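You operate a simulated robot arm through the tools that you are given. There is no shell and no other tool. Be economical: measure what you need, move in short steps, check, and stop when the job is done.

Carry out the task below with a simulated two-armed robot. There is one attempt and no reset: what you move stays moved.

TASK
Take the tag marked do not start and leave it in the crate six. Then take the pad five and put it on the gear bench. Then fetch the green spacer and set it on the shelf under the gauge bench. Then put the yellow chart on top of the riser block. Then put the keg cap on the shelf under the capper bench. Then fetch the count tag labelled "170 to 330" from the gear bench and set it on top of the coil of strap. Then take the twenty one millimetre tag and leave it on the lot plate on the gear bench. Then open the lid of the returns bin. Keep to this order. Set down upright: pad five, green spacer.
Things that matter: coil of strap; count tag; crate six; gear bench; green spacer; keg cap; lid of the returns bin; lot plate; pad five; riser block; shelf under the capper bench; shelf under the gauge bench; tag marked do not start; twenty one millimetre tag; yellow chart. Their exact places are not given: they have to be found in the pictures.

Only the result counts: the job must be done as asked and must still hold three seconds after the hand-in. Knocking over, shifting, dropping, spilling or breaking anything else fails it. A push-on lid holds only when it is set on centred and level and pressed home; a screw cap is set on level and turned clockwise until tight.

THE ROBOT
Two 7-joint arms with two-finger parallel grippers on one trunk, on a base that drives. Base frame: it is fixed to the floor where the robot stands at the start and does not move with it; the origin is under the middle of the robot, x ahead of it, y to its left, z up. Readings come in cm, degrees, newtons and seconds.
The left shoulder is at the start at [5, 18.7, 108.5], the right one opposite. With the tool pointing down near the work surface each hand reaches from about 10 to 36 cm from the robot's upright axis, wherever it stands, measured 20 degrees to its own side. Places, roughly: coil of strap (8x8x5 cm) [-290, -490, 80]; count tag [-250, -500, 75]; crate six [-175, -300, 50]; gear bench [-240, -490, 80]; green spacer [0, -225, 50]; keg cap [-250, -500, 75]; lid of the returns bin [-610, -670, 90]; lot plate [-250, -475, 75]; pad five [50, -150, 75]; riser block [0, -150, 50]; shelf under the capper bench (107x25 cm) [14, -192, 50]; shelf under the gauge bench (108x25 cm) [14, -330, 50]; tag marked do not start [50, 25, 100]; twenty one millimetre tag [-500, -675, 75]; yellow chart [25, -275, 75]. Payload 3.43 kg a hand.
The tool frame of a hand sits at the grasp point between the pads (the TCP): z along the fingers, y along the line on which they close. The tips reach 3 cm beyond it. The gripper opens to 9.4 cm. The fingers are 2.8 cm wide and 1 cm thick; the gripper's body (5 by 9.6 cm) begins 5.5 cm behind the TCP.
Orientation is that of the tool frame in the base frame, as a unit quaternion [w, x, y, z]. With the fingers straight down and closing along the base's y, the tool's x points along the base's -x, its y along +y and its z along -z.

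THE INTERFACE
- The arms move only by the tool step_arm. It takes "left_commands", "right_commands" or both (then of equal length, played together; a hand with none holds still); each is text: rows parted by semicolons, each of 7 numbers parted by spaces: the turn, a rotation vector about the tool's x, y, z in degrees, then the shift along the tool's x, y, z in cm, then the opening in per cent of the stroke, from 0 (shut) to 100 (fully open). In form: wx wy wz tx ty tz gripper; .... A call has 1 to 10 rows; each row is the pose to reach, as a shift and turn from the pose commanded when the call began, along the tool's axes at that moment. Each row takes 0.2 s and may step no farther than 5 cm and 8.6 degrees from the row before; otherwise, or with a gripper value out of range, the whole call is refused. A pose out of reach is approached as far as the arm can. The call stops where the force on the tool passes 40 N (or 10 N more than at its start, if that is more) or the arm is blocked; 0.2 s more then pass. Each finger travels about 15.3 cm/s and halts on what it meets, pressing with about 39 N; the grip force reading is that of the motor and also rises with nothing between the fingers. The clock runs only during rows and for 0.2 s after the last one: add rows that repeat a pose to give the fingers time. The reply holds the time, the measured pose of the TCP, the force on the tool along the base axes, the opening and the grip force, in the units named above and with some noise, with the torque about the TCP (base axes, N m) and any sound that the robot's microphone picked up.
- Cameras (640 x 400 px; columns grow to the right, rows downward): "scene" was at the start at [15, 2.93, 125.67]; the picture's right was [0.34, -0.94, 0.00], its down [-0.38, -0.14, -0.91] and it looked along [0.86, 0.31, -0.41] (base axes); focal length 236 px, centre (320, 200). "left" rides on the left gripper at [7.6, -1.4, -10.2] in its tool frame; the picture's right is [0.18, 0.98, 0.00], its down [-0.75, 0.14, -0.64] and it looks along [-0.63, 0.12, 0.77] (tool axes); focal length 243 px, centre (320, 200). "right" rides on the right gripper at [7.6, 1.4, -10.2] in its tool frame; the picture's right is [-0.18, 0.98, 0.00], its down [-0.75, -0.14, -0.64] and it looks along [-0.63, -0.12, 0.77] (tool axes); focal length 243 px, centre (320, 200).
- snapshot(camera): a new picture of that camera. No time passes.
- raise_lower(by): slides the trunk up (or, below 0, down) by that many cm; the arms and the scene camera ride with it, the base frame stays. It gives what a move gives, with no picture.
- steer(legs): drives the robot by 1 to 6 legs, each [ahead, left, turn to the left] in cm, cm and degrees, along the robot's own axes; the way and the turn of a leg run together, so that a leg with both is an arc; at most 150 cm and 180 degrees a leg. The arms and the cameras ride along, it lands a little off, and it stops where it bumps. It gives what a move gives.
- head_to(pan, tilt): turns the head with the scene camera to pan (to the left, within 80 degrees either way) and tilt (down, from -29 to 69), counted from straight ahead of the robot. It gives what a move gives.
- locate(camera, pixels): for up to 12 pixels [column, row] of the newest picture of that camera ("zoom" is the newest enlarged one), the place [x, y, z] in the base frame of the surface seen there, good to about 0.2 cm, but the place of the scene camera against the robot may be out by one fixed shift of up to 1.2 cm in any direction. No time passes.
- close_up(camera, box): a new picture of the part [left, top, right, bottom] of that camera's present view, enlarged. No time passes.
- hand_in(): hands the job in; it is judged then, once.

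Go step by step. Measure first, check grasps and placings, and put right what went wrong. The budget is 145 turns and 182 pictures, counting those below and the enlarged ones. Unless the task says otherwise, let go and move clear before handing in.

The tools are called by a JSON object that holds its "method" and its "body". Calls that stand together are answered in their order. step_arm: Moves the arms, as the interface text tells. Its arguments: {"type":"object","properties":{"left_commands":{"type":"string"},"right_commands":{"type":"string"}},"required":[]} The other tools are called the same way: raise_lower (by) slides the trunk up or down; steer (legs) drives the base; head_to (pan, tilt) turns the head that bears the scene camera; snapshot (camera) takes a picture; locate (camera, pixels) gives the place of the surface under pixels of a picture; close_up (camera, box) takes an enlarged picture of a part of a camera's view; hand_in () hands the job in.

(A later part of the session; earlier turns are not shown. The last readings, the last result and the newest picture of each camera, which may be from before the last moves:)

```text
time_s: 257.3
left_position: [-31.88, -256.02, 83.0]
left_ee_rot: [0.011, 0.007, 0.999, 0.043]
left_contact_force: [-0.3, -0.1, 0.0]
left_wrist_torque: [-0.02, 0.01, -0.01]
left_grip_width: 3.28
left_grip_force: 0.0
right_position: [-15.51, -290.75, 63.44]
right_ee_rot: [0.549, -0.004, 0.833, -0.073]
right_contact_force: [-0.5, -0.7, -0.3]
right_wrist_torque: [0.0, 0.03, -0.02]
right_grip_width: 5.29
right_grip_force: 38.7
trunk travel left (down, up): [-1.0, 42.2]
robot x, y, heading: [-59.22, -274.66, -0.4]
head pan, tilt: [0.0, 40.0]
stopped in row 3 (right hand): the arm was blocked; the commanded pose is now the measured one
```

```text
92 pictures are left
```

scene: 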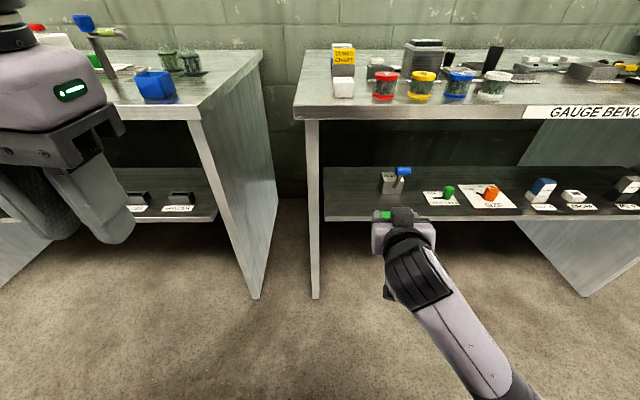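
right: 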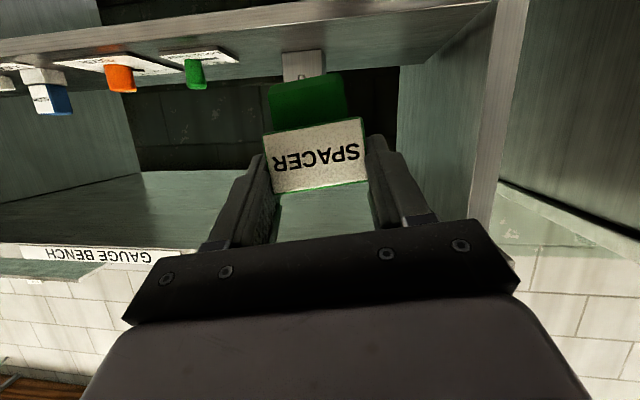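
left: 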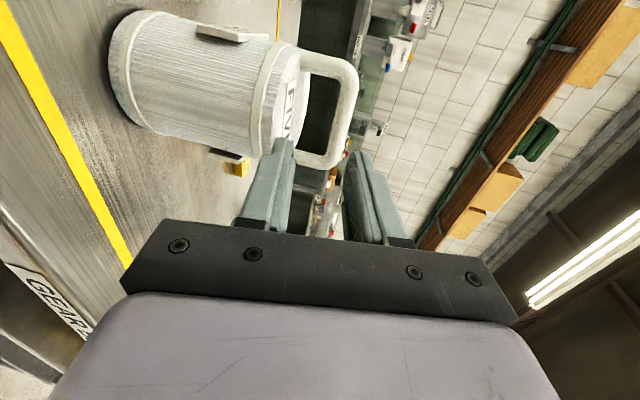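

It was blocked in open air, so the low elbow must be touching the robot's own base. I raise the trunk 15 cm to free it, then re-level.

{"method": "raise_lower", "body": {"by": 15}}

{"method": "step_arm", "body": {"right_commands": "0 0 0 2 0 -3 0;0 0 0 4 0 -6 0;0 0 0 5 0 -8 0;0 0 0 5 0 -8 0"}}

{"method": "snapshot", "body": {"camera": "scene"}}

```text
time_s: 259.0
left_position: [-31.52, -256.3, 97.9]
left_ee_rot: [0.007, 0.008, 0.999, 0.045]
left_contact_force: [0.0, -0.1, -0.3]
left_wrist_torque: [0.0, -0.02, -0.01]
left_grip_width: 3.29
left_grip_force: 0.0
right_position: [-15.33, -290.79, 77.33]
right_ee_rot: [0.539, -0.004, 0.839, -0.07]
right_contact_force: [-0.3, -0.3, -0.1]
right_wrist_torque: [0.03, 0.0, -0.01]
right_grip_width: 5.31
right_grip_force: 38.6
trunk travel left (down, up): [-16.0, 27.2]
robot x, y, heading: [-59.42, -274.49, -0.3]
head pan, tilt: [0.0, 40.0]
```

```text
time_s: 259.9
left_position: [-31.52, -256.33, 97.77]
left_ee_rot: [0.007, 0.007, 0.999, 0.045]
left_contact_force: [0.3, -0.8, 0.8]
left_wrist_torque: [0.01, 0.0, -0.01]
left_grip_width: 3.29
left_grip_force: 0.1
right_position: [-21.08, -295.29, 76.81]
right_ee_rot: [0.553, 0.063, 0.821, -0.126]
right_contact_force: [0.7, 0.1, -0.4]
right_wrist_torque: [0.03, 0.01, 0.0]
right_grip_width: 5.31
right_grip_force: 39.2
right hand out of reach, approached as far as the arm can: row 3, 4
trunk travel left (down, up): [-16.0, 27.2]
robot x, y, heading: [-59.6, -274.54, -0.6]
head pan, tilt: [0.0, 40.0]
stopped in row 4 (right hand): the arm was blocked; the commanded pose is now the measured one
```

```text
91 pictures are left
```

scene: 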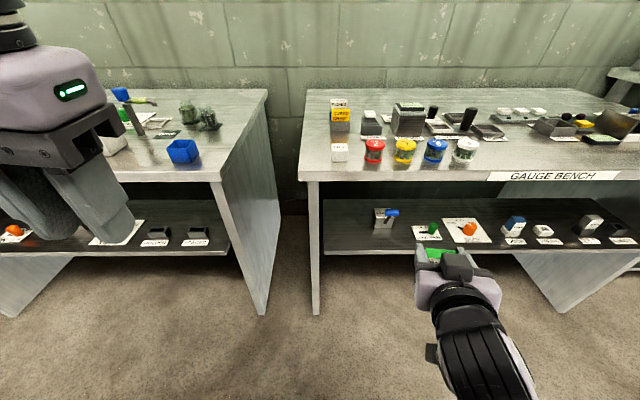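

The elbow still jams. I take the hand up and forward into roomy space.

{"method": "step_arm", "body": {"right_commands": "0 0 0 -3.3 0.4 0.3 0;0 0 0 -6.7 0.8 0.6 0;0 0 0 -10 1.2 0.9 0;0 0 0 -13.4 1.5 1.1 0;0 0 0 -17 1.5 1.1 0;0 0 0 -20 1.5 1.1 0;0 0 0 -20 1.5 1.1 0"}}

{"method": "snapshot", "body": {"camera": "scene"}}

```text
time_s: 261.1
left_position: [-31.51, -256.29, 97.91]
left_ee_rot: [0.007, 0.008, 0.999, 0.045]
left_contact_force: [-0.3, 0.2, -0.2]
left_wrist_torque: [0.04, -0.01, 0.01]
left_grip_width: 3.28
left_grip_force: 0.1
right_position: [-13.21, -297.15, 90.32]
right_ee_rot: [0.549, 0.051, 0.808, -0.206]
right_contact_force: [0.7, 0.4, 0.6]
right_wrist_torque: [0.01, 0.01, -0.02]
right_grip_width: 5.28
right_grip_force: 38.6
trunk travel left (down, up): [-16.0, 27.2]
robot x, y, heading: [-59.18, -274.88, -0.5]
head pan, tilt: [0.0, 40.0]
stopped in row 6 (right hand): the arm was blocked; the commanded pose is now the measured one
```

```text
90 pictures are left
```

scene: 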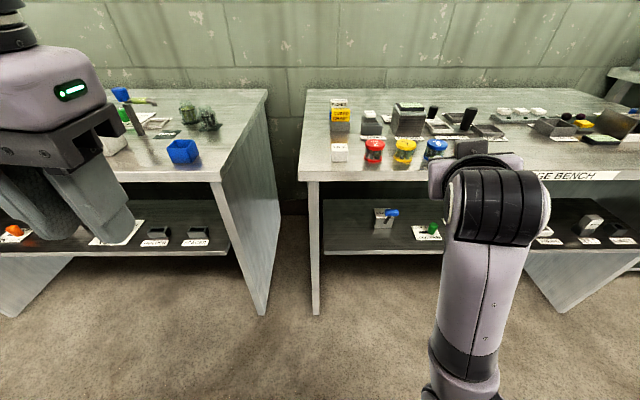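

The elbow has swung in under the hand. I extend forward, up and turn the hand back to the left to let the elbow swing out again.

{"method": "step_arm", "body": {"right_commands": "0 0 0 -2.3 1.1 0.9 0;-5.4 -1.7 -1.9 -4.6 2.2 1.7 0;-10.9 -3.3 -3.8 -6.9 3.3 2.6 0;-16.3 -5 -5.6 -9.1 4.4 3.4 0;-21.8 -6.6 -7.5 -9.1 4.4 3.4 0;-21.8 -6.6 -7.5 -9.1 4.4 3.4 0"}}

{"method": "snapshot", "body": {"camera": "scene"}}

```text
time_s: 262.5
left_position: [-31.45, -256.41, 97.88]
left_ee_rot: [0.008, 0.008, 0.999, 0.044]
left_contact_force: [0.2, 0.5, 0.0]
left_wrist_torque: [-0.01, 0.04, 0.0]
left_grip_width: 3.3
left_grip_force: 0.1
right_position: [-5.16, -293.28, 96.38]
right_ee_rot: [0.58, -0.117, 0.801, -0.088]
right_contact_force: [0.5, -0.6, -0.3]
right_wrist_torque: [0.02, -0.01, 0.02]
right_grip_width: 5.29
right_grip_force: 39.2
trunk travel left (down, up): [-16.0, 27.2]
robot x, y, heading: [-59.06, -274.79, -0.6]
head pan, tilt: [0.0, 40.0]
```

```text
89 pictures are left
```

scene: 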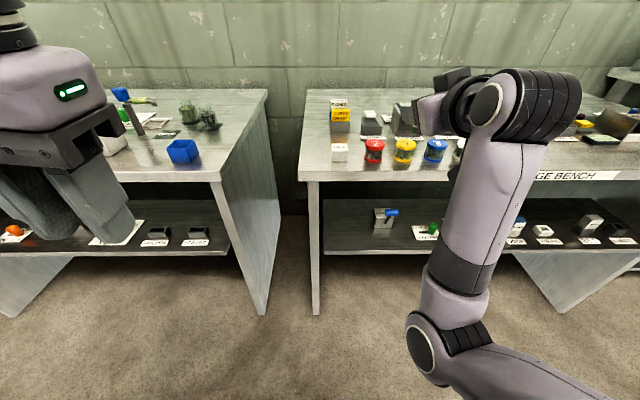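

It moves freely now. I bring the right hand back to its original tool-down carrying pose so that the elbow comes up.

{"method": "step_arm", "body": {"right_commands": "-1.2 7.92 1.6 -0.4 1.03 -1.6 0;-2.4 15.84 3.2 -0.8 2.06 -3.6 0;-3.6 23.8 4.8 -1.2 3.1 -6.2 0;-4.8 31.7 6.4 -1.6 4.1 -8.8 0;-6 39.6 8 -2 5.1 -11.4 0;-7.2 47.5 9.6 -2.4 6.2 -14 0;-8.4 55.4 11.2 -2.8 7.2 -16.6 0;-9.6 63.4 12.8 -3.2 8.2 -19.2 0;-10.8 71.3 14.4 -3.6 9.3 -21.8 0;-10.8 71.3 14.4 -3.6 9.3 -23.4 0"}}

{"method": "snapshot", "body": {"camera": "scene"}}

```text
time_s: 264.7
left_position: [-31.61, -256.16, 97.82]
left_ee_rot: [0.007, 0.008, 0.999, 0.045]
left_contact_force: [-0.8, 0.7, 0.7]
left_wrist_torque: [-0.05, -0.05, -0.04]
left_grip_width: 3.3
left_grip_force: 0.1
right_position: [-3.45, -293.25, 105.7]
right_ee_rot: [0.059, 0.112, 0.992, -0.012]
right_contact_force: [-0.4, 0.9, -0.1]
right_wrist_torque: [-0.05, -0.07, -0.01]
right_grip_width: 5.3
right_grip_force: 39.2
right hand out of reach, approached as far as the arm can: row 3, 4, 5, 6, 7, 8, 9, 10
trunk travel left (down, up): [-16.0, 27.2]
robot x, y, heading: [-59.25, -274.72, -0.3]
head pan, tilt: [0.0, 40.0]
stopped in row 10 (right hand): the arm was blocked; the commanded pose is now the measured one
```

```text
88 pictures are left
```

scene: 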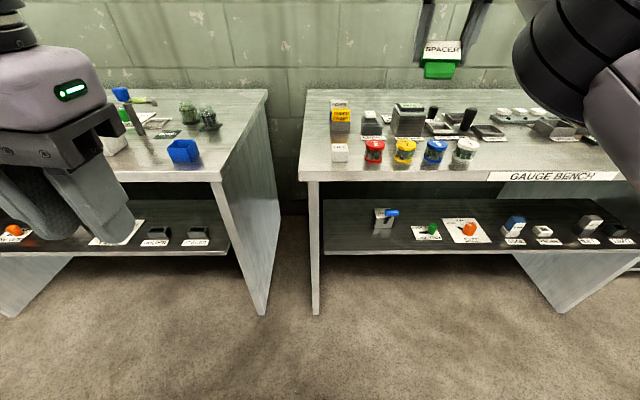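

The elbow is out to the right again. I pitch the hand back to the spacer's upright orientation while coming down to a pose 42 cm ahead of the axis.

{"method": "step_arm", "body": {"right_commands": "-0.8 -7.54 -1.29 1.97 0.21 3.09 0;-1.6 -15.08 -2.57 3.93 0.42 6.2 0;-2.4 -22.6 -3.86 5.9 0.63 9.3 0;-3.2 -30.2 -5.14 7.9 0.84 12.4 0;-4 -37.7 -6.43 9.8 1.05 15.4 0;-4.8 -45.3 -7.7 11.8 1.27 18.5 0;-5.6 -52.8 -9 13.8 1.5 21.6 0;-5.6 -52.8 -9 15.7 1.7 24.7 0;-5.6 -52.8 -9 17.7 1.9 27.8 0;-5.6 -52.8 -9 17.7 1.9 27.8 0"}}

{"method": "snapshot", "body": {"camera": "scene"}}

```text
time_s: 266.9
left_position: [-31.4, -256.21, 97.89]
left_ee_rot: [0.007, 0.008, 0.999, 0.045]
left_contact_force: [-1.2, -0.4, 0.4]
left_wrist_torque: [-0.05, -0.01, 0.03]
left_grip_width: 3.31
left_grip_force: 0.1
right_position: [-19.4, -309.26, 76.83]
right_ee_rot: [0.501, 0.046, 0.864, -0.015]
right_contact_force: [-0.3, -0.4, 0.3]
right_wrist_torque: [-0.01, 0.02, 0.0]
right_grip_width: 5.31
right_grip_force: 39.1
right hand out of reach, approached as far as the arm can: row 1, 2, 3, 4, 5, 6, 7, 8, 9, 10
trunk travel left (down, up): [-16.0, 27.2]
robot x, y, heading: [-59.32, -274.62, -0.4]
head pan, tilt: [0.0, 40.0]
```

```text
87 pictures are left
```

scene: 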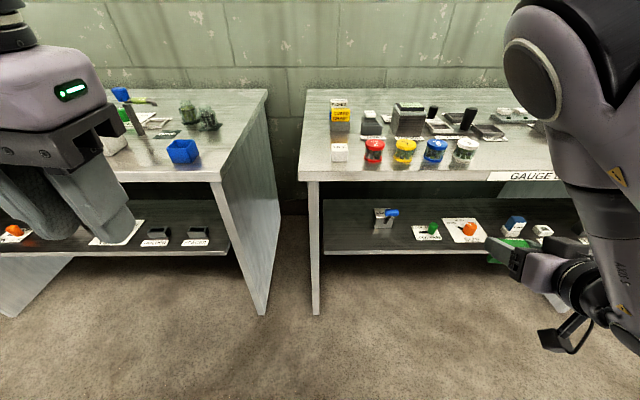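

The hand is now at (-19,-309,77) with the elbow up. I measure where the elbow and forearm are before going in.

{"method": "locate", "body": {"camera": "scene", "pixels": [[530, 80], [515, 50], [560, 120], [600, 200], [575, 280], [520, 260], [500, 248], [545, 340], [620, 330]]}}

{"method": "snapshot", "body": {"camera": "right"}}

```text
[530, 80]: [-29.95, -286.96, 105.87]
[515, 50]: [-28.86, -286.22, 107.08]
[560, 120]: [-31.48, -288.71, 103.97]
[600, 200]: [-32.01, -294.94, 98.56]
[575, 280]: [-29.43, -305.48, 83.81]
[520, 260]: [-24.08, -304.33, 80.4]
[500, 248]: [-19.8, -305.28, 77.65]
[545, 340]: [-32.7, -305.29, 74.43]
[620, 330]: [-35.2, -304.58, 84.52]
```

```text
86 pictures are left
```

right: 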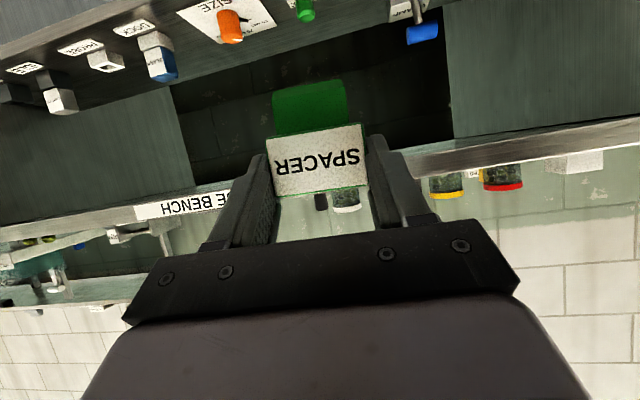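

The elbow (x -29) trails 10 cm behind the hand, so it stays in front of the bench edge. I lower the trunk, strafe left 23.8 and drive in part of the way.

{"method": "raise_lower", "body": {"by": -14}}

{"method": "steer", "body": {"legs": [[0, 23.8, 0.4], [18, 0, 0]]}}

{"method": "snapshot", "body": {"camera": "right"}}

{"method": "snapshot", "body": {"camera": "scene"}}

```text
time_s: 268.6
left_position: [-31.48, -256.26, 83.86]
left_ee_rot: [0.007, 0.008, 0.999, 0.045]
left_contact_force: [-0.5, -0.4, 0.1]
left_wrist_torque: [-0.02, -0.01, -0.01]
left_grip_width: 3.27
left_grip_force: 0.1
right_position: [-19.51, -309.37, 62.56]
right_ee_rot: [0.496, 0.045, 0.867, -0.016]
right_contact_force: [0.4, 0.7, -0.6]
right_wrist_torque: [0.0, 0.03, 0.0]
right_grip_width: 5.35
right_grip_force: 39.1
trunk travel left (down, up): [-2.0, 41.2]
robot x, y, heading: [-59.14, -274.15, -0.5]
head pan, tilt: [0.0, 40.0]
```

```text
time_s: 272.4
left_position: [-13.69, -231.53, 83.98]
left_ee_rot: [0.007, 0.002, 0.999, 0.045]
left_contact_force: [0.3, -0.4, -0.2]
left_wrist_torque: [0.03, 0.01, 0.0]
left_grip_width: 3.29
left_grip_force: 0.1
right_position: [-1.17, -284.36, 62.55]
right_ee_rot: [0.496, 0.04, 0.867, -0.013]
right_contact_force: [-0.7, 0.2, -1.3]
right_wrist_torque: [0.02, 0.04, 0.04]
right_grip_width: 5.3
right_grip_force: 39.0
trunk travel left (down, up): [-2.0, 41.2]
robot x, y, heading: [-41.11, -250.27, 0.3]
head pan, tilt: [0.0, 40.0]
```

```text
85 pictures are left
```

right: 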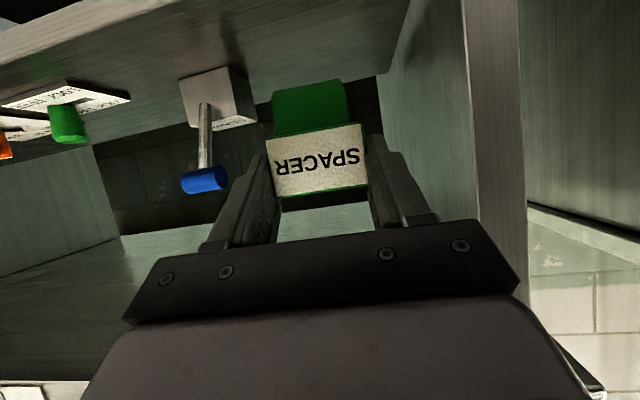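

```text
84 pictures are left
```

scene: 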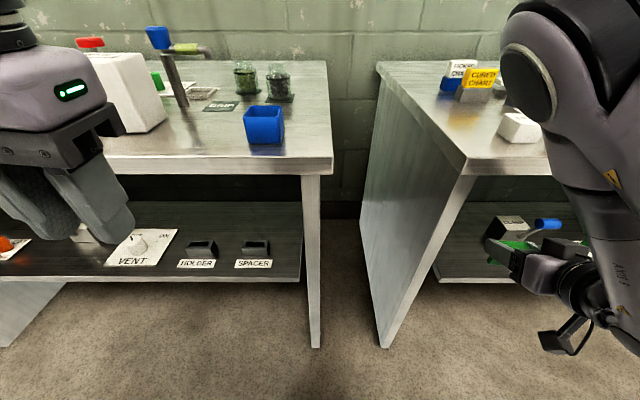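

Aligned with the free end. I drive in another 7.5 cm.

{"method": "steer", "body": {"legs": [[7.5, -0.5, 0]]}}

{"method": "step_arm", "body": {"right_commands": "0 0 0 0.87 0 0.5 0;0 0 0 1.74 0 1 0;0 0 0 2.6 0 1.5 0;0 0 0 3.5 0 2 0;0 0 0 3.5 0 2 0"}}

{"method": "snapshot", "body": {"camera": "right"}}

```text
time_s: 273.5
left_position: [-6.34, -231.99, 83.83]
left_ee_rot: [0.008, 0.002, 0.999, 0.045]
left_contact_force: [0.6, 0.0, 0.4]
left_wrist_torque: [-0.02, 0.02, -0.01]
left_grip_width: 3.29
left_grip_force: 0.0
right_position: [6.14, -285.03, 62.48]
right_ee_rot: [0.496, 0.042, 0.867, -0.013]
right_contact_force: [-0.5, -0.2, -0.1]
right_wrist_torque: [-0.04, -0.01, 0.0]
right_grip_width: 5.3
right_grip_force: 39.0
trunk travel left (down, up): [-2.0, 41.2]
robot x, y, heading: [-33.81, -250.78, -0.0]
head pan, tilt: [0.0, 40.0]
```

```text
time_s: 274.7
left_position: [-6.31, -232.03, 83.92]
left_ee_rot: [0.007, 0.002, 0.999, 0.045]
left_contact_force: [0.6, -0.8, 0.0]
left_wrist_torque: [-0.02, -0.02, -0.01]
left_grip_width: 3.29
left_grip_force: 0.0
right_position: [6.02, -285.51, 58.53]
right_ee_rot: [0.497, 0.058, 0.866, -0.015]
right_contact_force: [1.4, -0.1, -0.3]
right_wrist_torque: [-0.04, 0.04, 0.0]
right_grip_width: 5.33
right_grip_force: 39.1
trunk travel left (down, up): [-2.0, 41.2]
robot x, y, heading: [-34.14, -250.56, 0.1]
head pan, tilt: [0.0, 40.0]
```

```text
83 pictures are left
```

right: 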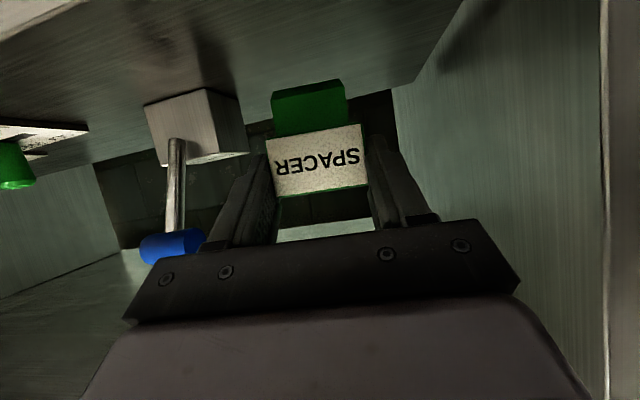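

Still no contact at z 58.5. I correct a 2° roll and continue lowering in small steps.

{"method": "step_arm", "body": {"right_commands": "0 0 -1 0.5 0 0.3 0;0 0 -2 1 0 0.6 0;0 0 -2 1.5 0 0.85 0;0 0 -2 1.9 0 1.1 0;0 0 -2 1.9 0 1.1 0"}}

```text
time_s: 275.9
left_position: [-6.29, -232.01, 83.91]
left_ee_rot: [0.008, 0.002, 0.999, 0.045]
left_contact_force: [-1.3, 0.2, -0.1]
left_wrist_torque: [0.0, 0.05, 0.01]
left_grip_width: 3.32
left_grip_force: 0.2
right_position: [6.09, -285.43, 56.28]
right_ee_rot: [0.497, 0.037, 0.867, -0.025]
right_contact_force: [0.7, 0.5, -0.8]
right_wrist_torque: [0.02, 0.01, 0.04]
right_grip_width: 5.31
right_grip_force: 38.9
trunk travel left (down, up): [-2.0, 41.2]
robot x, y, heading: [-33.66, -250.5, 0.2]
head pan, tilt: [0.0, 40.0]
```

{"method": "step_arm", "body": {"right_commands": "0 0 0 0.25 0 0.15 0;0 0 0 0.5 0 0.3 0;0 0 0 0.7 0 0.4 0;0 0 0 0.7 0 0.4 0"}}

{"method": "close_up", "body": {"camera": "right", "box": [220, 40, 420, 220]}}

```text
time_s: 276.9
left_position: [-6.48, -231.98, 83.9]
left_ee_rot: [0.008, 0.002, 0.999, 0.045]
left_contact_force: [0.2, 0.7, 0.3]
left_wrist_torque: [0.03, 0.0, -0.03]
left_grip_width: 3.29
left_grip_force: 0.0
right_position: [5.92, -285.22, 55.66]
right_ee_rot: [0.497, 0.036, 0.867, -0.025]
right_contact_force: [-0.1, 0.0, -0.9]
right_wrist_torque: [0.02, -0.01, -0.03]
right_grip_width: 5.3
right_grip_force: 38.9
trunk travel left (down, up): [-2.0, 41.2]
robot x, y, heading: [-33.95, -250.44, -0.1]
head pan, tilt: [0.0, 40.0]
```

```text
2.22 times, centred on (320, 130) of right
```

zoom: 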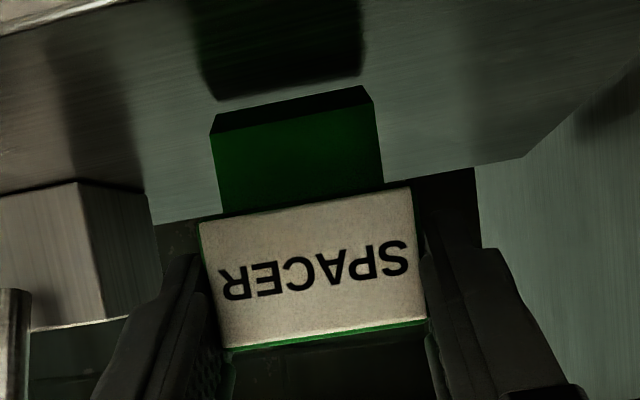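

The tongue is about half a centimetre above its reflection in the shelf. I lower the last bit.

{"method": "step_arm", "body": {"right_commands": "0 0 0 0.25 0 0.15 0;0 0 0 0.43 0 0.25 0;0 0 0 0.6 0 0.35 0;0 0 0 0.6 0 0.35 0"}}

{"method": "close_up", "body": {"camera": "right", "box": [220, 40, 420, 220]}}

```text
time_s: 277.9
left_position: [-6.55, -231.96, 84.06]
left_ee_rot: [0.009, 0.002, 0.999, 0.043]
left_contact_force: [1.1, 0.0, 0.0]
left_wrist_torque: [0.03, -0.03, 0.02]
left_grip_width: 3.29
left_grip_force: 0.1
right_position: [5.99, -285.31, 55.4]
right_ee_rot: [0.504, 0.035, 0.863, -0.025]
right_contact_force: [-2.5, 3.5, 18.1]
right_wrist_torque: [0.43, -0.11, 0.1]
right_grip_width: 5.33
right_grip_force: 38.6
trunk travel left (down, up): [-2.0, 41.2]
robot x, y, heading: [-33.96, -250.78, 0.2]
head pan, tilt: [0.0, 40.0]
```

```text
2.22 times, centred on (320, 130) of right
```

zoom: 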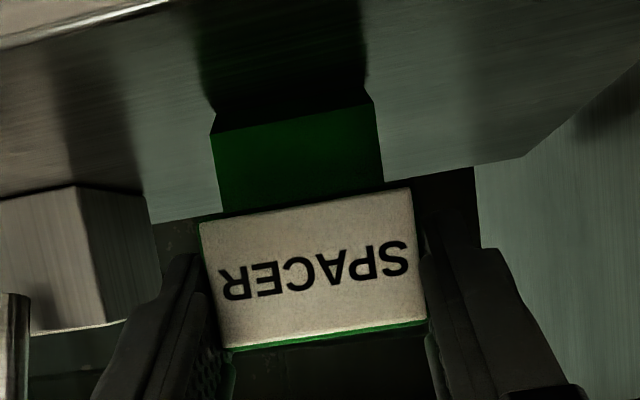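

It stands on the shelf (18 N contact). I ease the pressure, open, and back straight out with the base.

{"method": "step_arm", "body": {"right_commands": "0 0 0 -0.15 0 -0.08 0;0 0 0 -0.15 0 -0.08 62;0 0 0 -0.15 0 -0.08 75;0 0 0 -0.15 0 -0.08 85;0 0 0 -0.15 0 -0.08 85"}}

{"method": "snapshot", "body": {"camera": "right"}}

```text
time_s: 279.1
left_position: [-6.58, -231.83, 83.96]
left_ee_rot: [0.009, 0.002, 0.999, 0.045]
left_contact_force: [0.2, -1.2, -0.8]
left_wrist_torque: [-0.03, -0.02, 0.0]
left_grip_width: 3.3
left_grip_force: 0.0
right_position: [5.69, -285.3, 55.22]
right_ee_rot: [0.497, 0.035, 0.867, -0.025]
right_contact_force: [-1.4, 0.0, 0.2]
right_wrist_torque: [-0.03, -0.01, -0.01]
right_grip_width: 7.97
right_grip_force: 0.1
trunk travel left (down, up): [-2.0, 41.2]
robot x, y, heading: [-34.17, -250.86, -0.1]
head pan, tilt: [0.0, 40.0]
```

```text
80 pictures are left
```

right: 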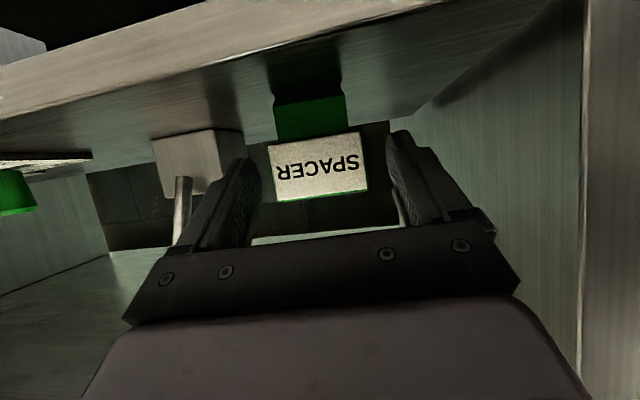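

The spacer stands free and upright. I back out and look at the yellow "CURED CHART" on the gauge bench.

{"method": "steer", "body": {"legs": [[-24, 0, 0]]}}

{"method": "head_to", "body": {"pan": -12, "tilt": 35}}

{"method": "snapshot", "body": {"camera": "scene"}}

```text
time_s: 280.8
left_position: [-29.37, -232.16, 83.86]
left_ee_rot: [0.008, 0.006, 0.999, 0.045]
left_contact_force: [-0.3, 0.9, -0.1]
left_wrist_torque: [0.0, 0.04, 0.02]
left_grip_width: 3.28
left_grip_force: 0.1
right_position: [-17.58, -285.65, 54.95]
right_ee_rot: [0.496, 0.038, 0.867, -0.026]
right_contact_force: [-0.5, 0.5, 0.7]
right_wrist_torque: [-0.01, 0.01, -0.02]
right_grip_width: 7.97
right_grip_force: 0.1
trunk travel left (down, up): [-2.0, 41.2]
robot x, y, heading: [-57.33, -250.75, -0.5]
head pan, tilt: [0.0, 40.0]
```

```text
time_s: 281.6
left_position: [-29.32, -232.13, 83.88]
left_ee_rot: [0.008, 0.007, 0.999, 0.046]
left_contact_force: [-0.1, -0.7, -0.4]
left_wrist_torque: [0.03, 0.02, -0.01]
left_grip_width: 3.3
left_grip_force: 0.1
right_position: [-17.54, -285.73, 54.86]
right_ee_rot: [0.496, 0.04, 0.867, -0.027]
right_contact_force: [-0.4, -0.1, 0.1]
right_wrist_torque: [-0.02, 0.02, 0.01]
right_grip_width: 8.0
right_grip_force: 0.0
trunk travel left (down, up): [-2.0, 41.2]
robot x, y, heading: [-57.5, -250.53, -0.4]
head pan, tilt: [-12.0, 35.0]
```

```text
79 pictures are left
```

scene: 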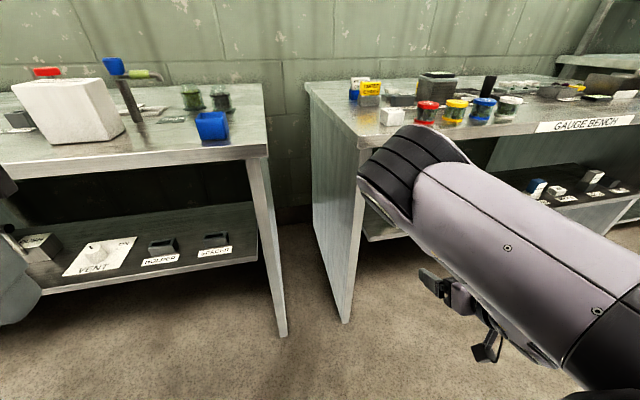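

I zoom in on the chart and measure it.

{"method": "close_up", "body": {"camera": "scene", "box": [320, 60, 460, 150]}}

{"method": "locate", "body": {"camera": "scene", "pixels": [[361, 84], [380, 84], [371, 88], [371, 94], [371, 102], [354, 84], [394, 112], [394, 120], [310, 82], [345, 120], [400, 100], [366, 88]]}}

```text
4.44 times, centred on (390, 105) of scene
```

zoom: 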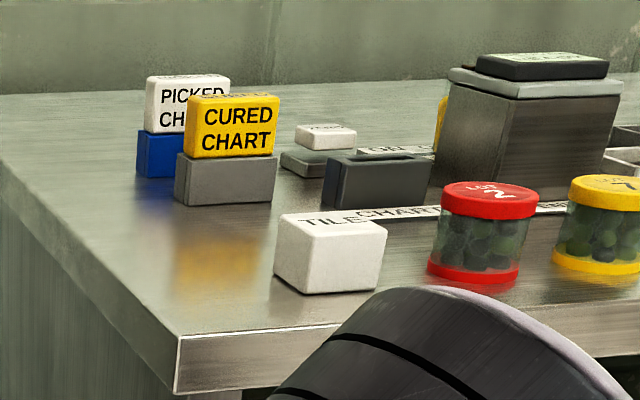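

```text
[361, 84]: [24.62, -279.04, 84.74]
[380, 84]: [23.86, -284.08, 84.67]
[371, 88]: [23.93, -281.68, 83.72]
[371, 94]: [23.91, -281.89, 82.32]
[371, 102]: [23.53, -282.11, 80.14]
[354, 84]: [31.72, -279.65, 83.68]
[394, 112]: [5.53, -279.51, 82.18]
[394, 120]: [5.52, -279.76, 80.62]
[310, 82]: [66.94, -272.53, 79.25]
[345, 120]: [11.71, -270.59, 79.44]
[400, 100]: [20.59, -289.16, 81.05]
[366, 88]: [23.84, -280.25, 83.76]
```

The yellow chart (front x 23.9, y -279..-284.2, z≈82–85) sits on a grey holder. I'll use the left hand for it; first I raise the trunk and stow the right hand high.

{"method": "raise_lower", "body": {"by": 22}}

{"method": "step_arm", "body": {"right_commands": "0 5.3 0 -3 1.6 -0.8 85;0 10.6 0 -6 3.2 -1.5 85;0 15.9 0 -9 4.8 -2.3 85;0 21.2 0 -12 6.4 -3 85;0 26.5 0 -15 8 -3.8 85;0 31.8 0 -18 9.5 -4.6 85;0 37.1 0 -21 11 -5.3 85;0 42.4 0 -24 12.6 -6 85;0 47.7 0 -27 14.2 -6.8 85;0 53 0 -30 15.8 -7.6 85"}}

{"method": "snapshot", "body": {"camera": "scene"}}

```text
time_s: 283.9
left_position: [-29.41, -232.19, 105.88]
left_ee_rot: [0.007, 0.007, 0.999, 0.045]
left_contact_force: [0.1, 0.3, 0.0]
left_wrist_torque: [-0.02, -0.03, 0.0]
left_grip_width: 3.31
left_grip_force: 0.0
right_position: [-17.68, -285.67, 76.87]
right_ee_rot: [0.494, 0.041, 0.868, -0.027]
right_contact_force: [-0.1, 0.8, 0.5]
right_wrist_torque: [-0.01, 0.0, -0.01]
right_grip_width: 7.98
right_grip_force: 0.2
trunk travel left (down, up): [-24.0, 19.2]
robot x, y, heading: [-56.94, -250.8, -0.4]
head pan, tilt: [-12.0, 35.0]
```

```text
time_s: 286.1
left_position: [-29.34, -232.29, 105.89]
left_ee_rot: [0.007, 0.006, 0.999, 0.044]
left_contact_force: [0.3, 0.4, -0.6]
left_wrist_torque: [0.0, 0.01, 0.04]
left_grip_width: 3.29
left_grip_force: 0.1
right_position: [-4.84, -274.12, 109.42]
right_ee_rot: [0.069, 0.064, 0.995, 0.017]
right_contact_force: [-0.1, -0.3, 0.7]
right_wrist_torque: [0.02, -0.03, -0.01]
right_grip_width: 7.99
right_grip_force: 0.1
right hand out of reach, approached as far as the arm can: row 1, 2, 3, 4, 5, 6, 7, 8, 9, 10
trunk travel left (down, up): [-24.0, 19.2]
robot x, y, heading: [-57.14, -250.48, -0.2]
head pan, tilt: [-12.0, 35.0]
```

```text
77 pictures are left
```

scene: 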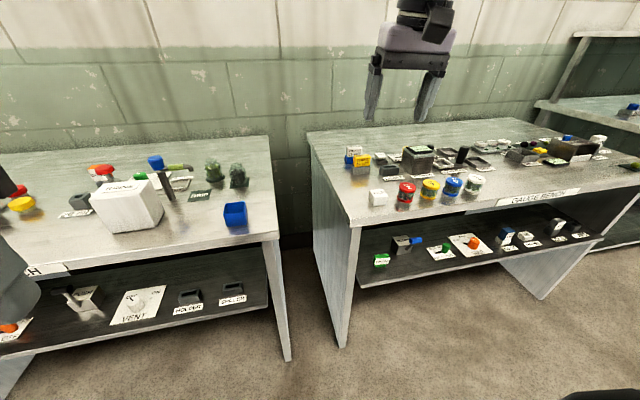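

The green spacer stands upright at (381,260). The right hand is tool-down just before the chart, so I may take the chart with it; I check where its elbow is.

{"method": "head_to", "body": {"pan": -35, "tilt": 15}}

{"method": "snapshot", "body": {"camera": "scene"}}

```text
time_s: 286.9
left_position: [-29.36, -232.22, 105.87]
left_ee_rot: [0.007, 0.007, 0.999, 0.045]
left_contact_force: [0.8, -0.4, -0.5]
left_wrist_torque: [0.01, 0.01, -0.01]
left_grip_width: 3.31
left_grip_force: 0.1
right_position: [-4.61, -274.31, 108.93]
right_ee_rot: [0.065, 0.065, 0.996, 0.018]
right_contact_force: [0.3, 0.1, -0.7]
right_wrist_torque: [0.0, -0.03, 0.01]
right_grip_width: 7.99
right_grip_force: 0.0
trunk travel left (down, up): [-24.0, 19.2]
robot x, y, heading: [-57.13, -250.72, -0.8]
head pan, tilt: [-35.0, 15.0]
```

```text
76 pictures are left
```

scene: 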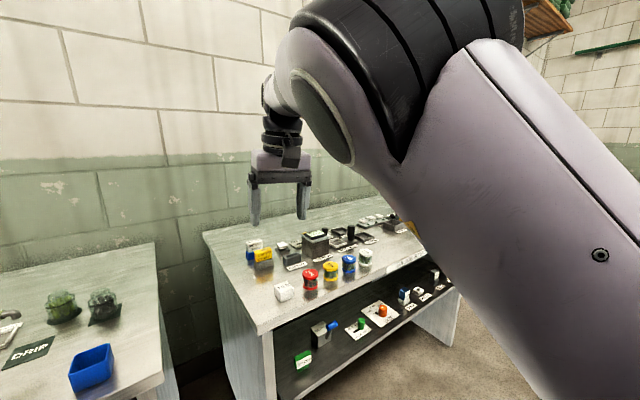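

The right elbow is high, but the bench panels would stop the base there, so I use the left hand with the base under the gauge bench. I open the left gripper and drive to about (-22,-302).

{"method": "steer", "body": {"legs": [[0, -52, 0.8], [34, 0, 0]]}}

{"method": "head_to", "body": {"pan": 10, "tilt": 45}}

{"method": "snapshot", "body": {"camera": "scene"}}

{"method": "snapshot", "body": {"camera": "left"}}

```text
time_s: 293.8
left_position: [3.28, -284.11, 105.8]
left_ee_rot: [0.007, 0.0, 0.999, 0.046]
left_contact_force: [-0.4, 0.4, 0.5]
left_wrist_torque: [0.01, 0.02, 0.04]
left_grip_width: 3.32
left_grip_force: 0.0
right_position: [28.49, -326.0, 108.22]
right_ee_rot: [0.057, 0.061, 0.996, 0.019]
right_contact_force: [-0.6, 0.5, -0.2]
right_wrist_torque: [-0.02, 0.0, 0.04]
right_grip_width: 8.01
right_grip_force: 0.1
trunk travel left (down, up): [-24.0, 19.2]
robot x, y, heading: [-24.5, -302.48, 0.5]
head pan, tilt: [-35.0, 15.0]
```

```text
time_s: 294.9
left_position: [3.39, -284.05, 105.9]
left_ee_rot: [0.007, 0.002, 0.999, 0.046]
left_contact_force: [-0.2, -0.2, 0.6]
left_wrist_torque: [0.0, 0.03, 0.0]
left_grip_width: 3.3
left_grip_force: 0.1
right_position: [28.4, -326.2, 108.25]
right_ee_rot: [0.058, 0.061, 0.996, 0.02]
right_contact_force: [0.2, 0.1, 0.1]
right_wrist_torque: [0.0, 0.0, -0.02]
right_grip_width: 7.99
right_grip_force: 0.2
trunk travel left (down, up): [-24.0, 19.2]
robot x, y, heading: [-24.34, -302.68, 0.2]
head pan, tilt: [10.0, 45.0]
```

```text
75 pictures are left
```

scene: 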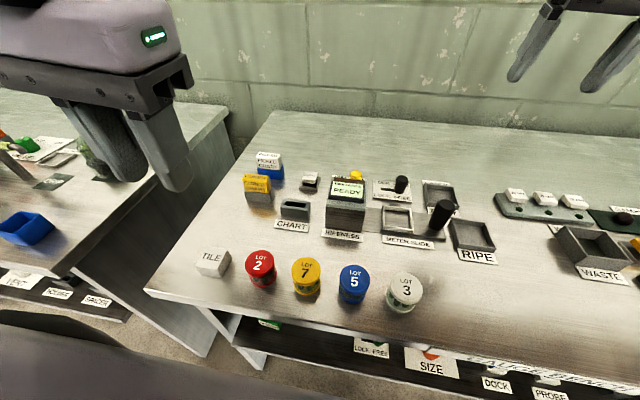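

```text
74 pictures are left
```

left: 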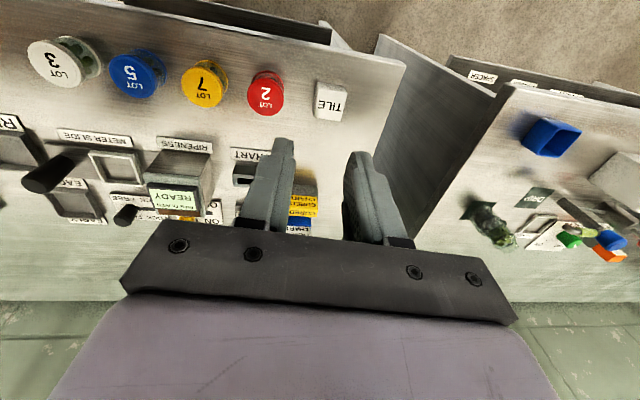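

I measure the neighbouring jar and tile heights and the chart from here before descending.

{"method": "locate", "body": {"camera": "scene", "pixels": [[262, 252], [212, 256], [256, 180], [256, 190], [268, 160], [346, 190], [294, 205], [245, 176], [270, 178]]}}

{"method": "step_arm", "body": {"left_commands": "1 -6 0 -2 0.2 0.5 60;2 -12 0 -4 0.5 2 85;3 -18 0 -6 0.7 5 85;4 -24 0 -8 0.9 7 85;5.3 -30 0 -10.4 1.2 9.5 85;5.3 -30 0 -10.4 1.2 9.5 85"}}

{"method": "snapshot", "body": {"camera": "left"}}

```text
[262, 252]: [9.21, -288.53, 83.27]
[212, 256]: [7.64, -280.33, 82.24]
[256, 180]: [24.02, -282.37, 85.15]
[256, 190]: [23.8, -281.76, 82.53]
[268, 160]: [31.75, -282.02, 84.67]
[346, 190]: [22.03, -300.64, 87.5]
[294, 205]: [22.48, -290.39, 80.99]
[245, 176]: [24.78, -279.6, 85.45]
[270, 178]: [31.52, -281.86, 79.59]
```

```text
time_s: 296.3
left_position: [13.8, -282.09, 96.46]
left_ee_rot: [0.264, 0.014, 0.964, -0.003]
left_contact_force: [-0.1, -0.4, 0.4]
left_wrist_torque: [0.01, -0.02, 0.0]
left_grip_width: 7.98
left_grip_force: 0.1
right_position: [28.42, -326.27, 108.12]
right_ee_rot: [0.057, 0.063, 0.996, 0.019]
right_contact_force: [-0.5, 0.2, -0.7]
right_wrist_torque: [-0.01, 0.0, -0.01]
right_grip_width: 8.01
right_grip_force: 0.0
trunk travel left (down, up): [-24.0, 19.2]
robot x, y, heading: [-24.23, -302.97, 0.1]
head pan, tilt: [10.0, 45.0]
```

```text
73 pictures are left
```

left: 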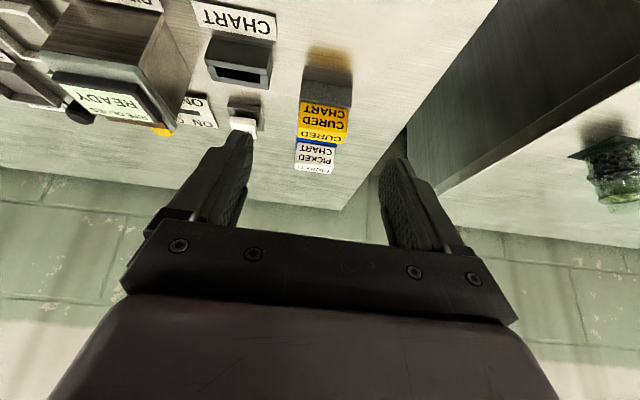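

Neighbours are low (z ≤ 84). I measure the chart with the left camera.

{"method": "close_up", "body": {"camera": "left", "box": [270, 40, 390, 190]}}

{"method": "locate", "body": {"camera": "left", "pixels": [[302, 106], [346, 112], [300, 136], [343, 140], [322, 118], [322, 139], [306, 88], [352, 92], [318, 150], [318, 143]]}}

```text
2.67 times, centred on (330, 115) of left
```

zoom: 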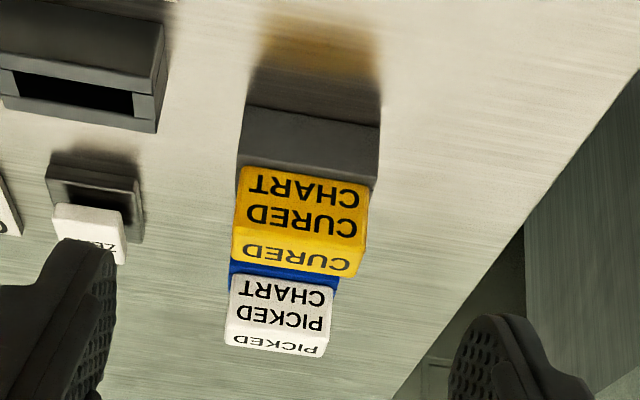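

```text
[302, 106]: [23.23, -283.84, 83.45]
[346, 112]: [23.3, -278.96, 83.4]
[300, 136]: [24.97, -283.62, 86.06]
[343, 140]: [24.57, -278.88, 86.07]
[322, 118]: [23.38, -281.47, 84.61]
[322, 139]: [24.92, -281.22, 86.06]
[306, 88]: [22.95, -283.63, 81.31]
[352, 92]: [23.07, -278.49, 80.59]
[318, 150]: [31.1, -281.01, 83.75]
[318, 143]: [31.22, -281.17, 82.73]
```

Chart: y -283.9..-278.8, z 83–86, x 23.3–25.5. I move above it and down so the fingers straddle it just above the holder.

{"method": "step_arm", "body": {"left_commands": "0 0 0 -2.3 0.4 2.9 85;0 0 0 -4.6 0.8 5.8 85;0 0 0 -6.9 1.05 8.74 85;0 0 0 -5.9 1.05 10.4 85;0 0 0 -4.9 1.05 12.1 85;0 0 0 -4 1.05 13.65 85;0 0 0 -4 1.05 13.65 85"}}

{"method": "snapshot", "body": {"camera": "left"}}

```text
time_s: 297.9
left_position: [24.18, -281.21, 86.82]
left_ee_rot: [0.265, 0.013, 0.964, -0.003]
left_contact_force: [0.4, 0.3, 0.7]
left_wrist_torque: [-0.01, 0.03, 0.0]
left_grip_width: 8.02
left_grip_force: 0.0
right_position: [28.47, -326.17, 108.17]
right_ee_rot: [0.057, 0.063, 0.996, 0.02]
right_contact_force: [-0.3, 0.5, 0.9]
right_wrist_torque: [-0.01, 0.01, -0.03]
right_grip_width: 7.96
right_grip_force: 0.1
trunk travel left (down, up): [-24.0, 19.2]
robot x, y, heading: [-24.49, -302.71, 0.3]
head pan, tilt: [10.0, 45.0]
```

```text
71 pictures are left
```

left: 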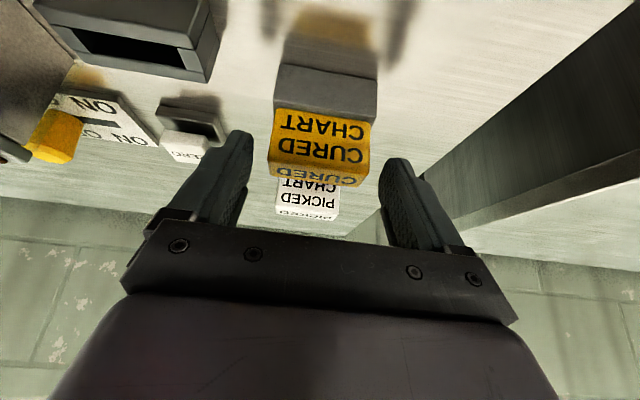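

Centred on the chart. I close and lift it clear.

{"method": "step_arm", "body": {"left_commands": "0 0 0 0 0 0 60;0 0 0 0 0 0 40;0 0 0 0 0 0 20;0 0 0 0 0 0 0;0 0 0 0 0 0 0;0 0 0 -0.8 0 -1.3 0;0 0 0 -1.6 0 -2.6 0;0 0 0 -2.5 0 -4.3 0;0 0 0 -4 0 -6.9 0;0 0 0 -4 0 -6.9 0"}}

{"method": "snapshot", "body": {"camera": "left"}}

```text
time_s: 300.1
left_position: [24.08, -281.18, 94.91]
left_ee_rot: [0.264, 0.014, 0.964, -0.001]
left_contact_force: [0.2, 0.9, -0.4]
left_wrist_torque: [-0.01, -0.01, 0.01]
left_grip_width: 5.48
left_grip_force: 38.5
right_position: [28.48, -326.26, 108.19]
right_ee_rot: [0.058, 0.063, 0.996, 0.02]
right_contact_force: [0.3, 0.1, 0.3]
right_wrist_torque: [0.0, 0.0, 0.05]
right_grip_width: 8.0
right_grip_force: 0.1
trunk travel left (down, up): [-24.0, 19.2]
robot x, y, heading: [-24.26, -302.53, 0.1]
head pan, tilt: [10.0, 45.0]
```

```text
70 pictures are left
```

left: 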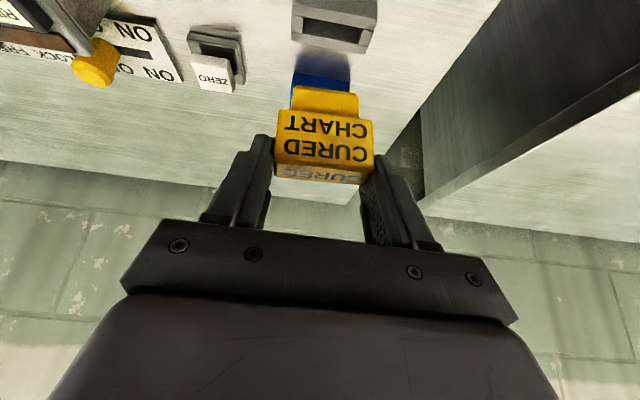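

I hold the chart at pitch 30°, but the low shelf calls for about 52°. The simplest fix is to put it back in its holder, tilt the open hand in place, and regrip.

{"method": "step_arm", "body": {"left_commands": "0 0 0 1.5 0 2.6 0;0 0 0 2.4 0 4.3 0;0 0 0 3.2 0 5.6 0;0 0 0 3.6 0 6.3 0;0 0 0 3.95 0 6.85 0;0 0 0 3.95 0 6.85 0"}}

{"method": "close_up", "body": {"camera": "left", "box": [220, 40, 420, 220]}}

```text
time_s: 301.5
left_position: [24.36, -281.36, 87.08]
left_ee_rot: [0.267, 0.014, 0.964, -0.002]
left_contact_force: [-4.4, 0.9, 5.8]
left_wrist_torque: [0.19, 0.15, 0.08]
left_grip_width: 5.48
left_grip_force: 38.9
right_position: [28.31, -326.24, 108.36]
right_ee_rot: [0.057, 0.063, 0.996, 0.02]
right_contact_force: [0.0, 0.5, -0.4]
right_wrist_torque: [0.0, 0.0, 0.04]
right_grip_width: 7.98
right_grip_force: 0.0
trunk travel left (down, up): [-24.0, 19.2]
robot x, y, heading: [-24.31, -302.53, 0.0]
head pan, tilt: [10.0, 45.0]
```

```text
2.22 times, centred on (320, 130) of left
```

zoom: 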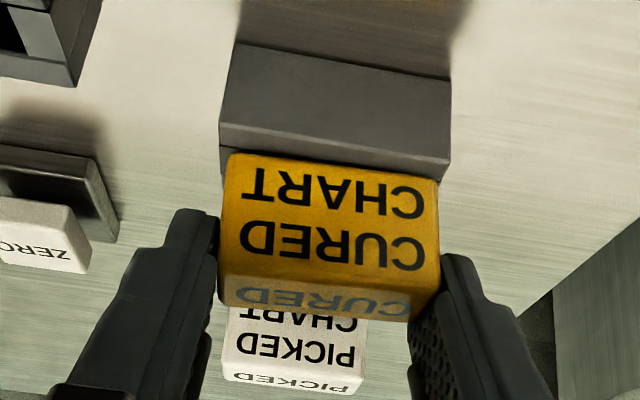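

It is back in its holder. I open, tilt by 22° in place, and regrip.

{"method": "step_arm", "body": {"left_commands": "0 0 0 0 0 0 75;0 0 0 0 0 0 85;0 -7.5 0 0 0 0 85;0 -15 0 0 0 0 85;0 -22 0 0 0 0.3 85;0 -22 0 0 0 0.3 60;0 -22 0 0 0 0.3 30;0 -22 0 0 0 0.3 0;0 -22 0 0 0 0.3 0;0 -22 0 0 0 0.3 0"}}

{"method": "snapshot", "body": {"camera": "left"}}

```text
time_s: 303.7
left_position: [24.44, -281.07, 86.77]
left_ee_rot: [0.443, 0.012, 0.896, -0.005]
left_contact_force: [-0.8, -1.6, -1.4]
left_wrist_torque: [-0.08, 0.08, 0.03]
left_grip_width: 5.69
left_grip_force: 39.1
right_position: [28.47, -326.23, 108.15]
right_ee_rot: [0.057, 0.063, 0.996, 0.02]
right_contact_force: [0.0, 0.0, 1.0]
right_wrist_torque: [0.0, 0.01, 0.02]
right_grip_width: 7.98
right_grip_force: 0.0
trunk travel left (down, up): [-24.0, 19.2]
robot x, y, heading: [-24.52, -302.58, 0.3]
head pan, tilt: [10.0, 45.0]
```

```text
68 pictures are left
```

left: 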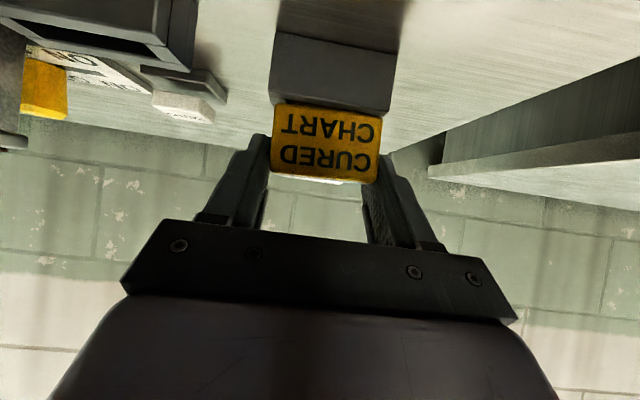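

Regripped at pitch 53°. I lift, then back the robot away and raise a bit to travel.

{"method": "step_arm", "body": {"left_commands": "0 0 0 -1.6 0 -1.2 0;0 0 0 -3.2 0 -2.4 0;0 0 0 -4.8 0 -3.6 0;0 0 0 -6.35 0 -4.85 0;0 0 0 -8.5 0 -6.5 0;0 0 0 -8.5 0 -6.5 0"}}

{"method": "steer", "body": {"legs": [[-38, 0, 0]]}}

{"method": "snapshot", "body": {"camera": "left"}}

```text
time_s: 305.1
left_position: [24.43, -281.26, 97.34]
left_ee_rot: [0.443, 0.012, 0.896, -0.004]
left_contact_force: [0.5, -0.3, -0.4]
left_wrist_torque: [-0.02, -0.02, 0.03]
left_grip_width: 5.72
left_grip_force: 39.5
right_position: [28.46, -326.07, 108.3]
right_ee_rot: [0.058, 0.064, 0.996, 0.02]
right_contact_force: [-0.4, -0.2, 0.1]
right_wrist_torque: [0.01, 0.0, 0.01]
right_grip_width: 7.99
right_grip_force: 0.0
trunk travel left (down, up): [-24.0, 19.2]
robot x, y, heading: [-24.21, -302.87, 0.5]
head pan, tilt: [10.0, 45.0]
```

```text
time_s: 307.6
left_position: [-14.62, -281.34, 97.41]
left_ee_rot: [0.444, 0.013, 0.896, -0.005]
left_contact_force: [0.2, -0.8, -0.3]
left_wrist_torque: [0.0, 0.01, 0.02]
left_grip_width: 5.7
left_grip_force: 39.1
right_position: [-10.56, -326.36, 108.26]
right_ee_rot: [0.058, 0.062, 0.996, 0.02]
right_contact_force: [-0.4, -0.7, 0.2]
right_wrist_torque: [0.03, -0.01, 0.02]
right_grip_width: 7.97
right_grip_force: 0.0
trunk travel left (down, up): [-24.0, 19.2]
robot x, y, heading: [-63.16, -302.93, -0.0]
head pan, tilt: [10.0, 45.0]
```

```text
67 pictures are left
```

left: 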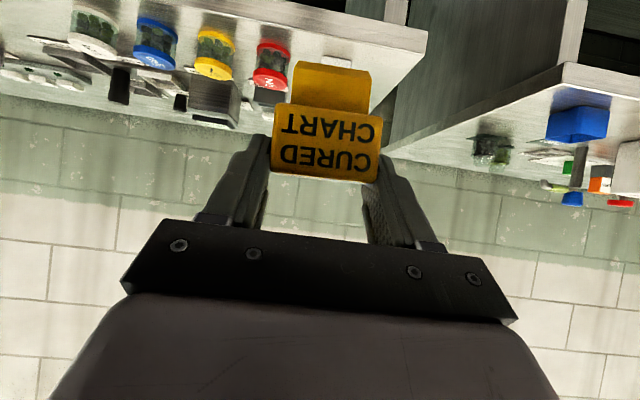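

The chart is secure. For the low shelf the right hand must not hang over the bench, so I try to draw it back first.

{"method": "step_arm", "body": {"right_commands": "0 0 0 4 0 -1 85;0 0 0 8 0 -2 85;0 0 0 12 0 -3 85;0 0 0 16 0 -3 85;0 0 0 20 0 -3 85;0 0 0 24 0 -3 85;0 0 0 24 0 -3 85"}}

{"method": "steer", "body": {"legs": [[0, 127, 0]]}}

{"method": "snapshot", "body": {"camera": "scene"}}

```text
time_s: 308.6
left_position: [-14.57, -281.56, 97.29]
left_ee_rot: [0.443, 0.013, 0.896, -0.005]
left_contact_force: [0.1, 0.8, -0.1]
left_wrist_torque: [-0.05, 0.01, -0.02]
left_grip_width: 5.72
left_grip_force: 38.8
right_position: [-21.48, -332.92, 110.28]
right_ee_rot: [0.04, 0.09, 0.991, 0.089]
right_contact_force: [0.0, 0.4, 0.3]
right_wrist_torque: [0.02, 0.03, -0.02]
right_grip_width: 7.99
right_grip_force: 0.0
right hand out of reach, approached as far as the arm can: row 1, 2, 3, 4
trunk travel left (down, up): [-24.0, 19.2]
robot x, y, heading: [-62.8, -302.63, 0.4]
head pan, tilt: [10.0, 45.0]
stopped in row 4 (right hand): the arm was blocked; the commanded pose is now the measured one
```

```text
time_s: 320.1
left_position: [-15.68, -152.49, 97.32]
left_ee_rot: [0.444, 0.009, 0.896, -0.003]
left_contact_force: [0.1, 0.1, -0.4]
left_wrist_torque: [-0.02, 0.0, 0.02]
left_grip_width: 5.7
left_grip_force: 39.0
right_position: [-22.31, -203.87, 110.57]
right_ee_rot: [0.042, 0.085, 0.991, 0.089]
right_contact_force: [-1.0, -0.1, 0.2]
right_wrist_torque: [-0.01, -0.01, 0.03]
right_grip_width: 7.98
right_grip_force: 0.1
trunk travel left (down, up): [-24.0, 19.2]
robot x, y, heading: [-64.08, -174.54, 0.5]
head pan, tilt: [10.0, 45.0]
```

```text
66 pictures are left
```

scene: 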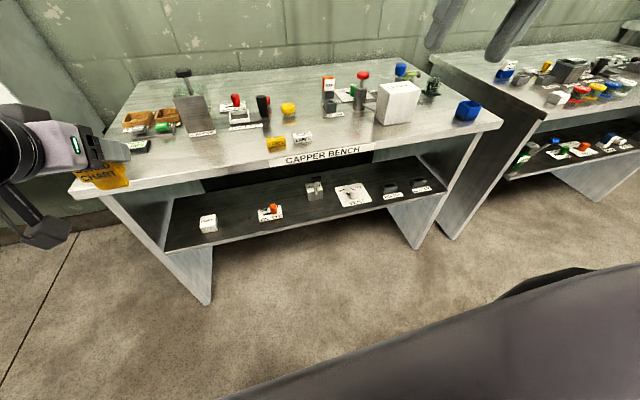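

The right hand will pass at z≈86 over a bare part of the bench edge. I measure the riser block.

{"method": "close_up", "body": {"camera": "scene", "box": [170, 190, 310, 270]}}

{"method": "locate", "body": {"camera": "zoom", "pixels": [[140, 130], [205, 120], [148, 158], [216, 148], [175, 140], [180, 175], [180, 195], [150, 195], [215, 180], [60, 240], [290, 130]]}}

```text
4.57 times, centred on (240, 230) of scene
```

zoom: 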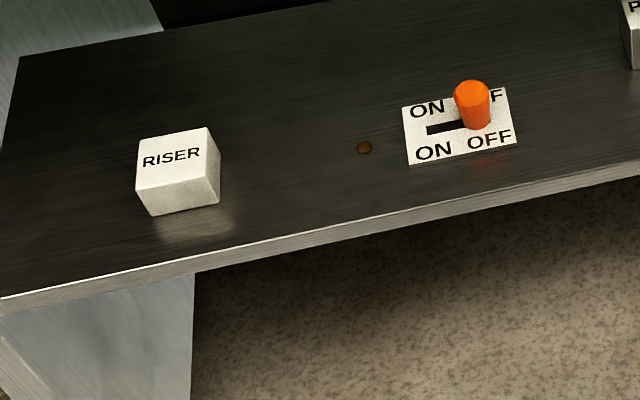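

```text
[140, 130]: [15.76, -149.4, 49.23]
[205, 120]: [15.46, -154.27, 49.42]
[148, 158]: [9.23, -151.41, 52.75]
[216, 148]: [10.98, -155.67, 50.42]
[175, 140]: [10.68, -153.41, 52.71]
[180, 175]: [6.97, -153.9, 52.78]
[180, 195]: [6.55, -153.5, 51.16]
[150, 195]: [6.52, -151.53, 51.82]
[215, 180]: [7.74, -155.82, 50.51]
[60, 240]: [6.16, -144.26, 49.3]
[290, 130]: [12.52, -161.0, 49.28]
```

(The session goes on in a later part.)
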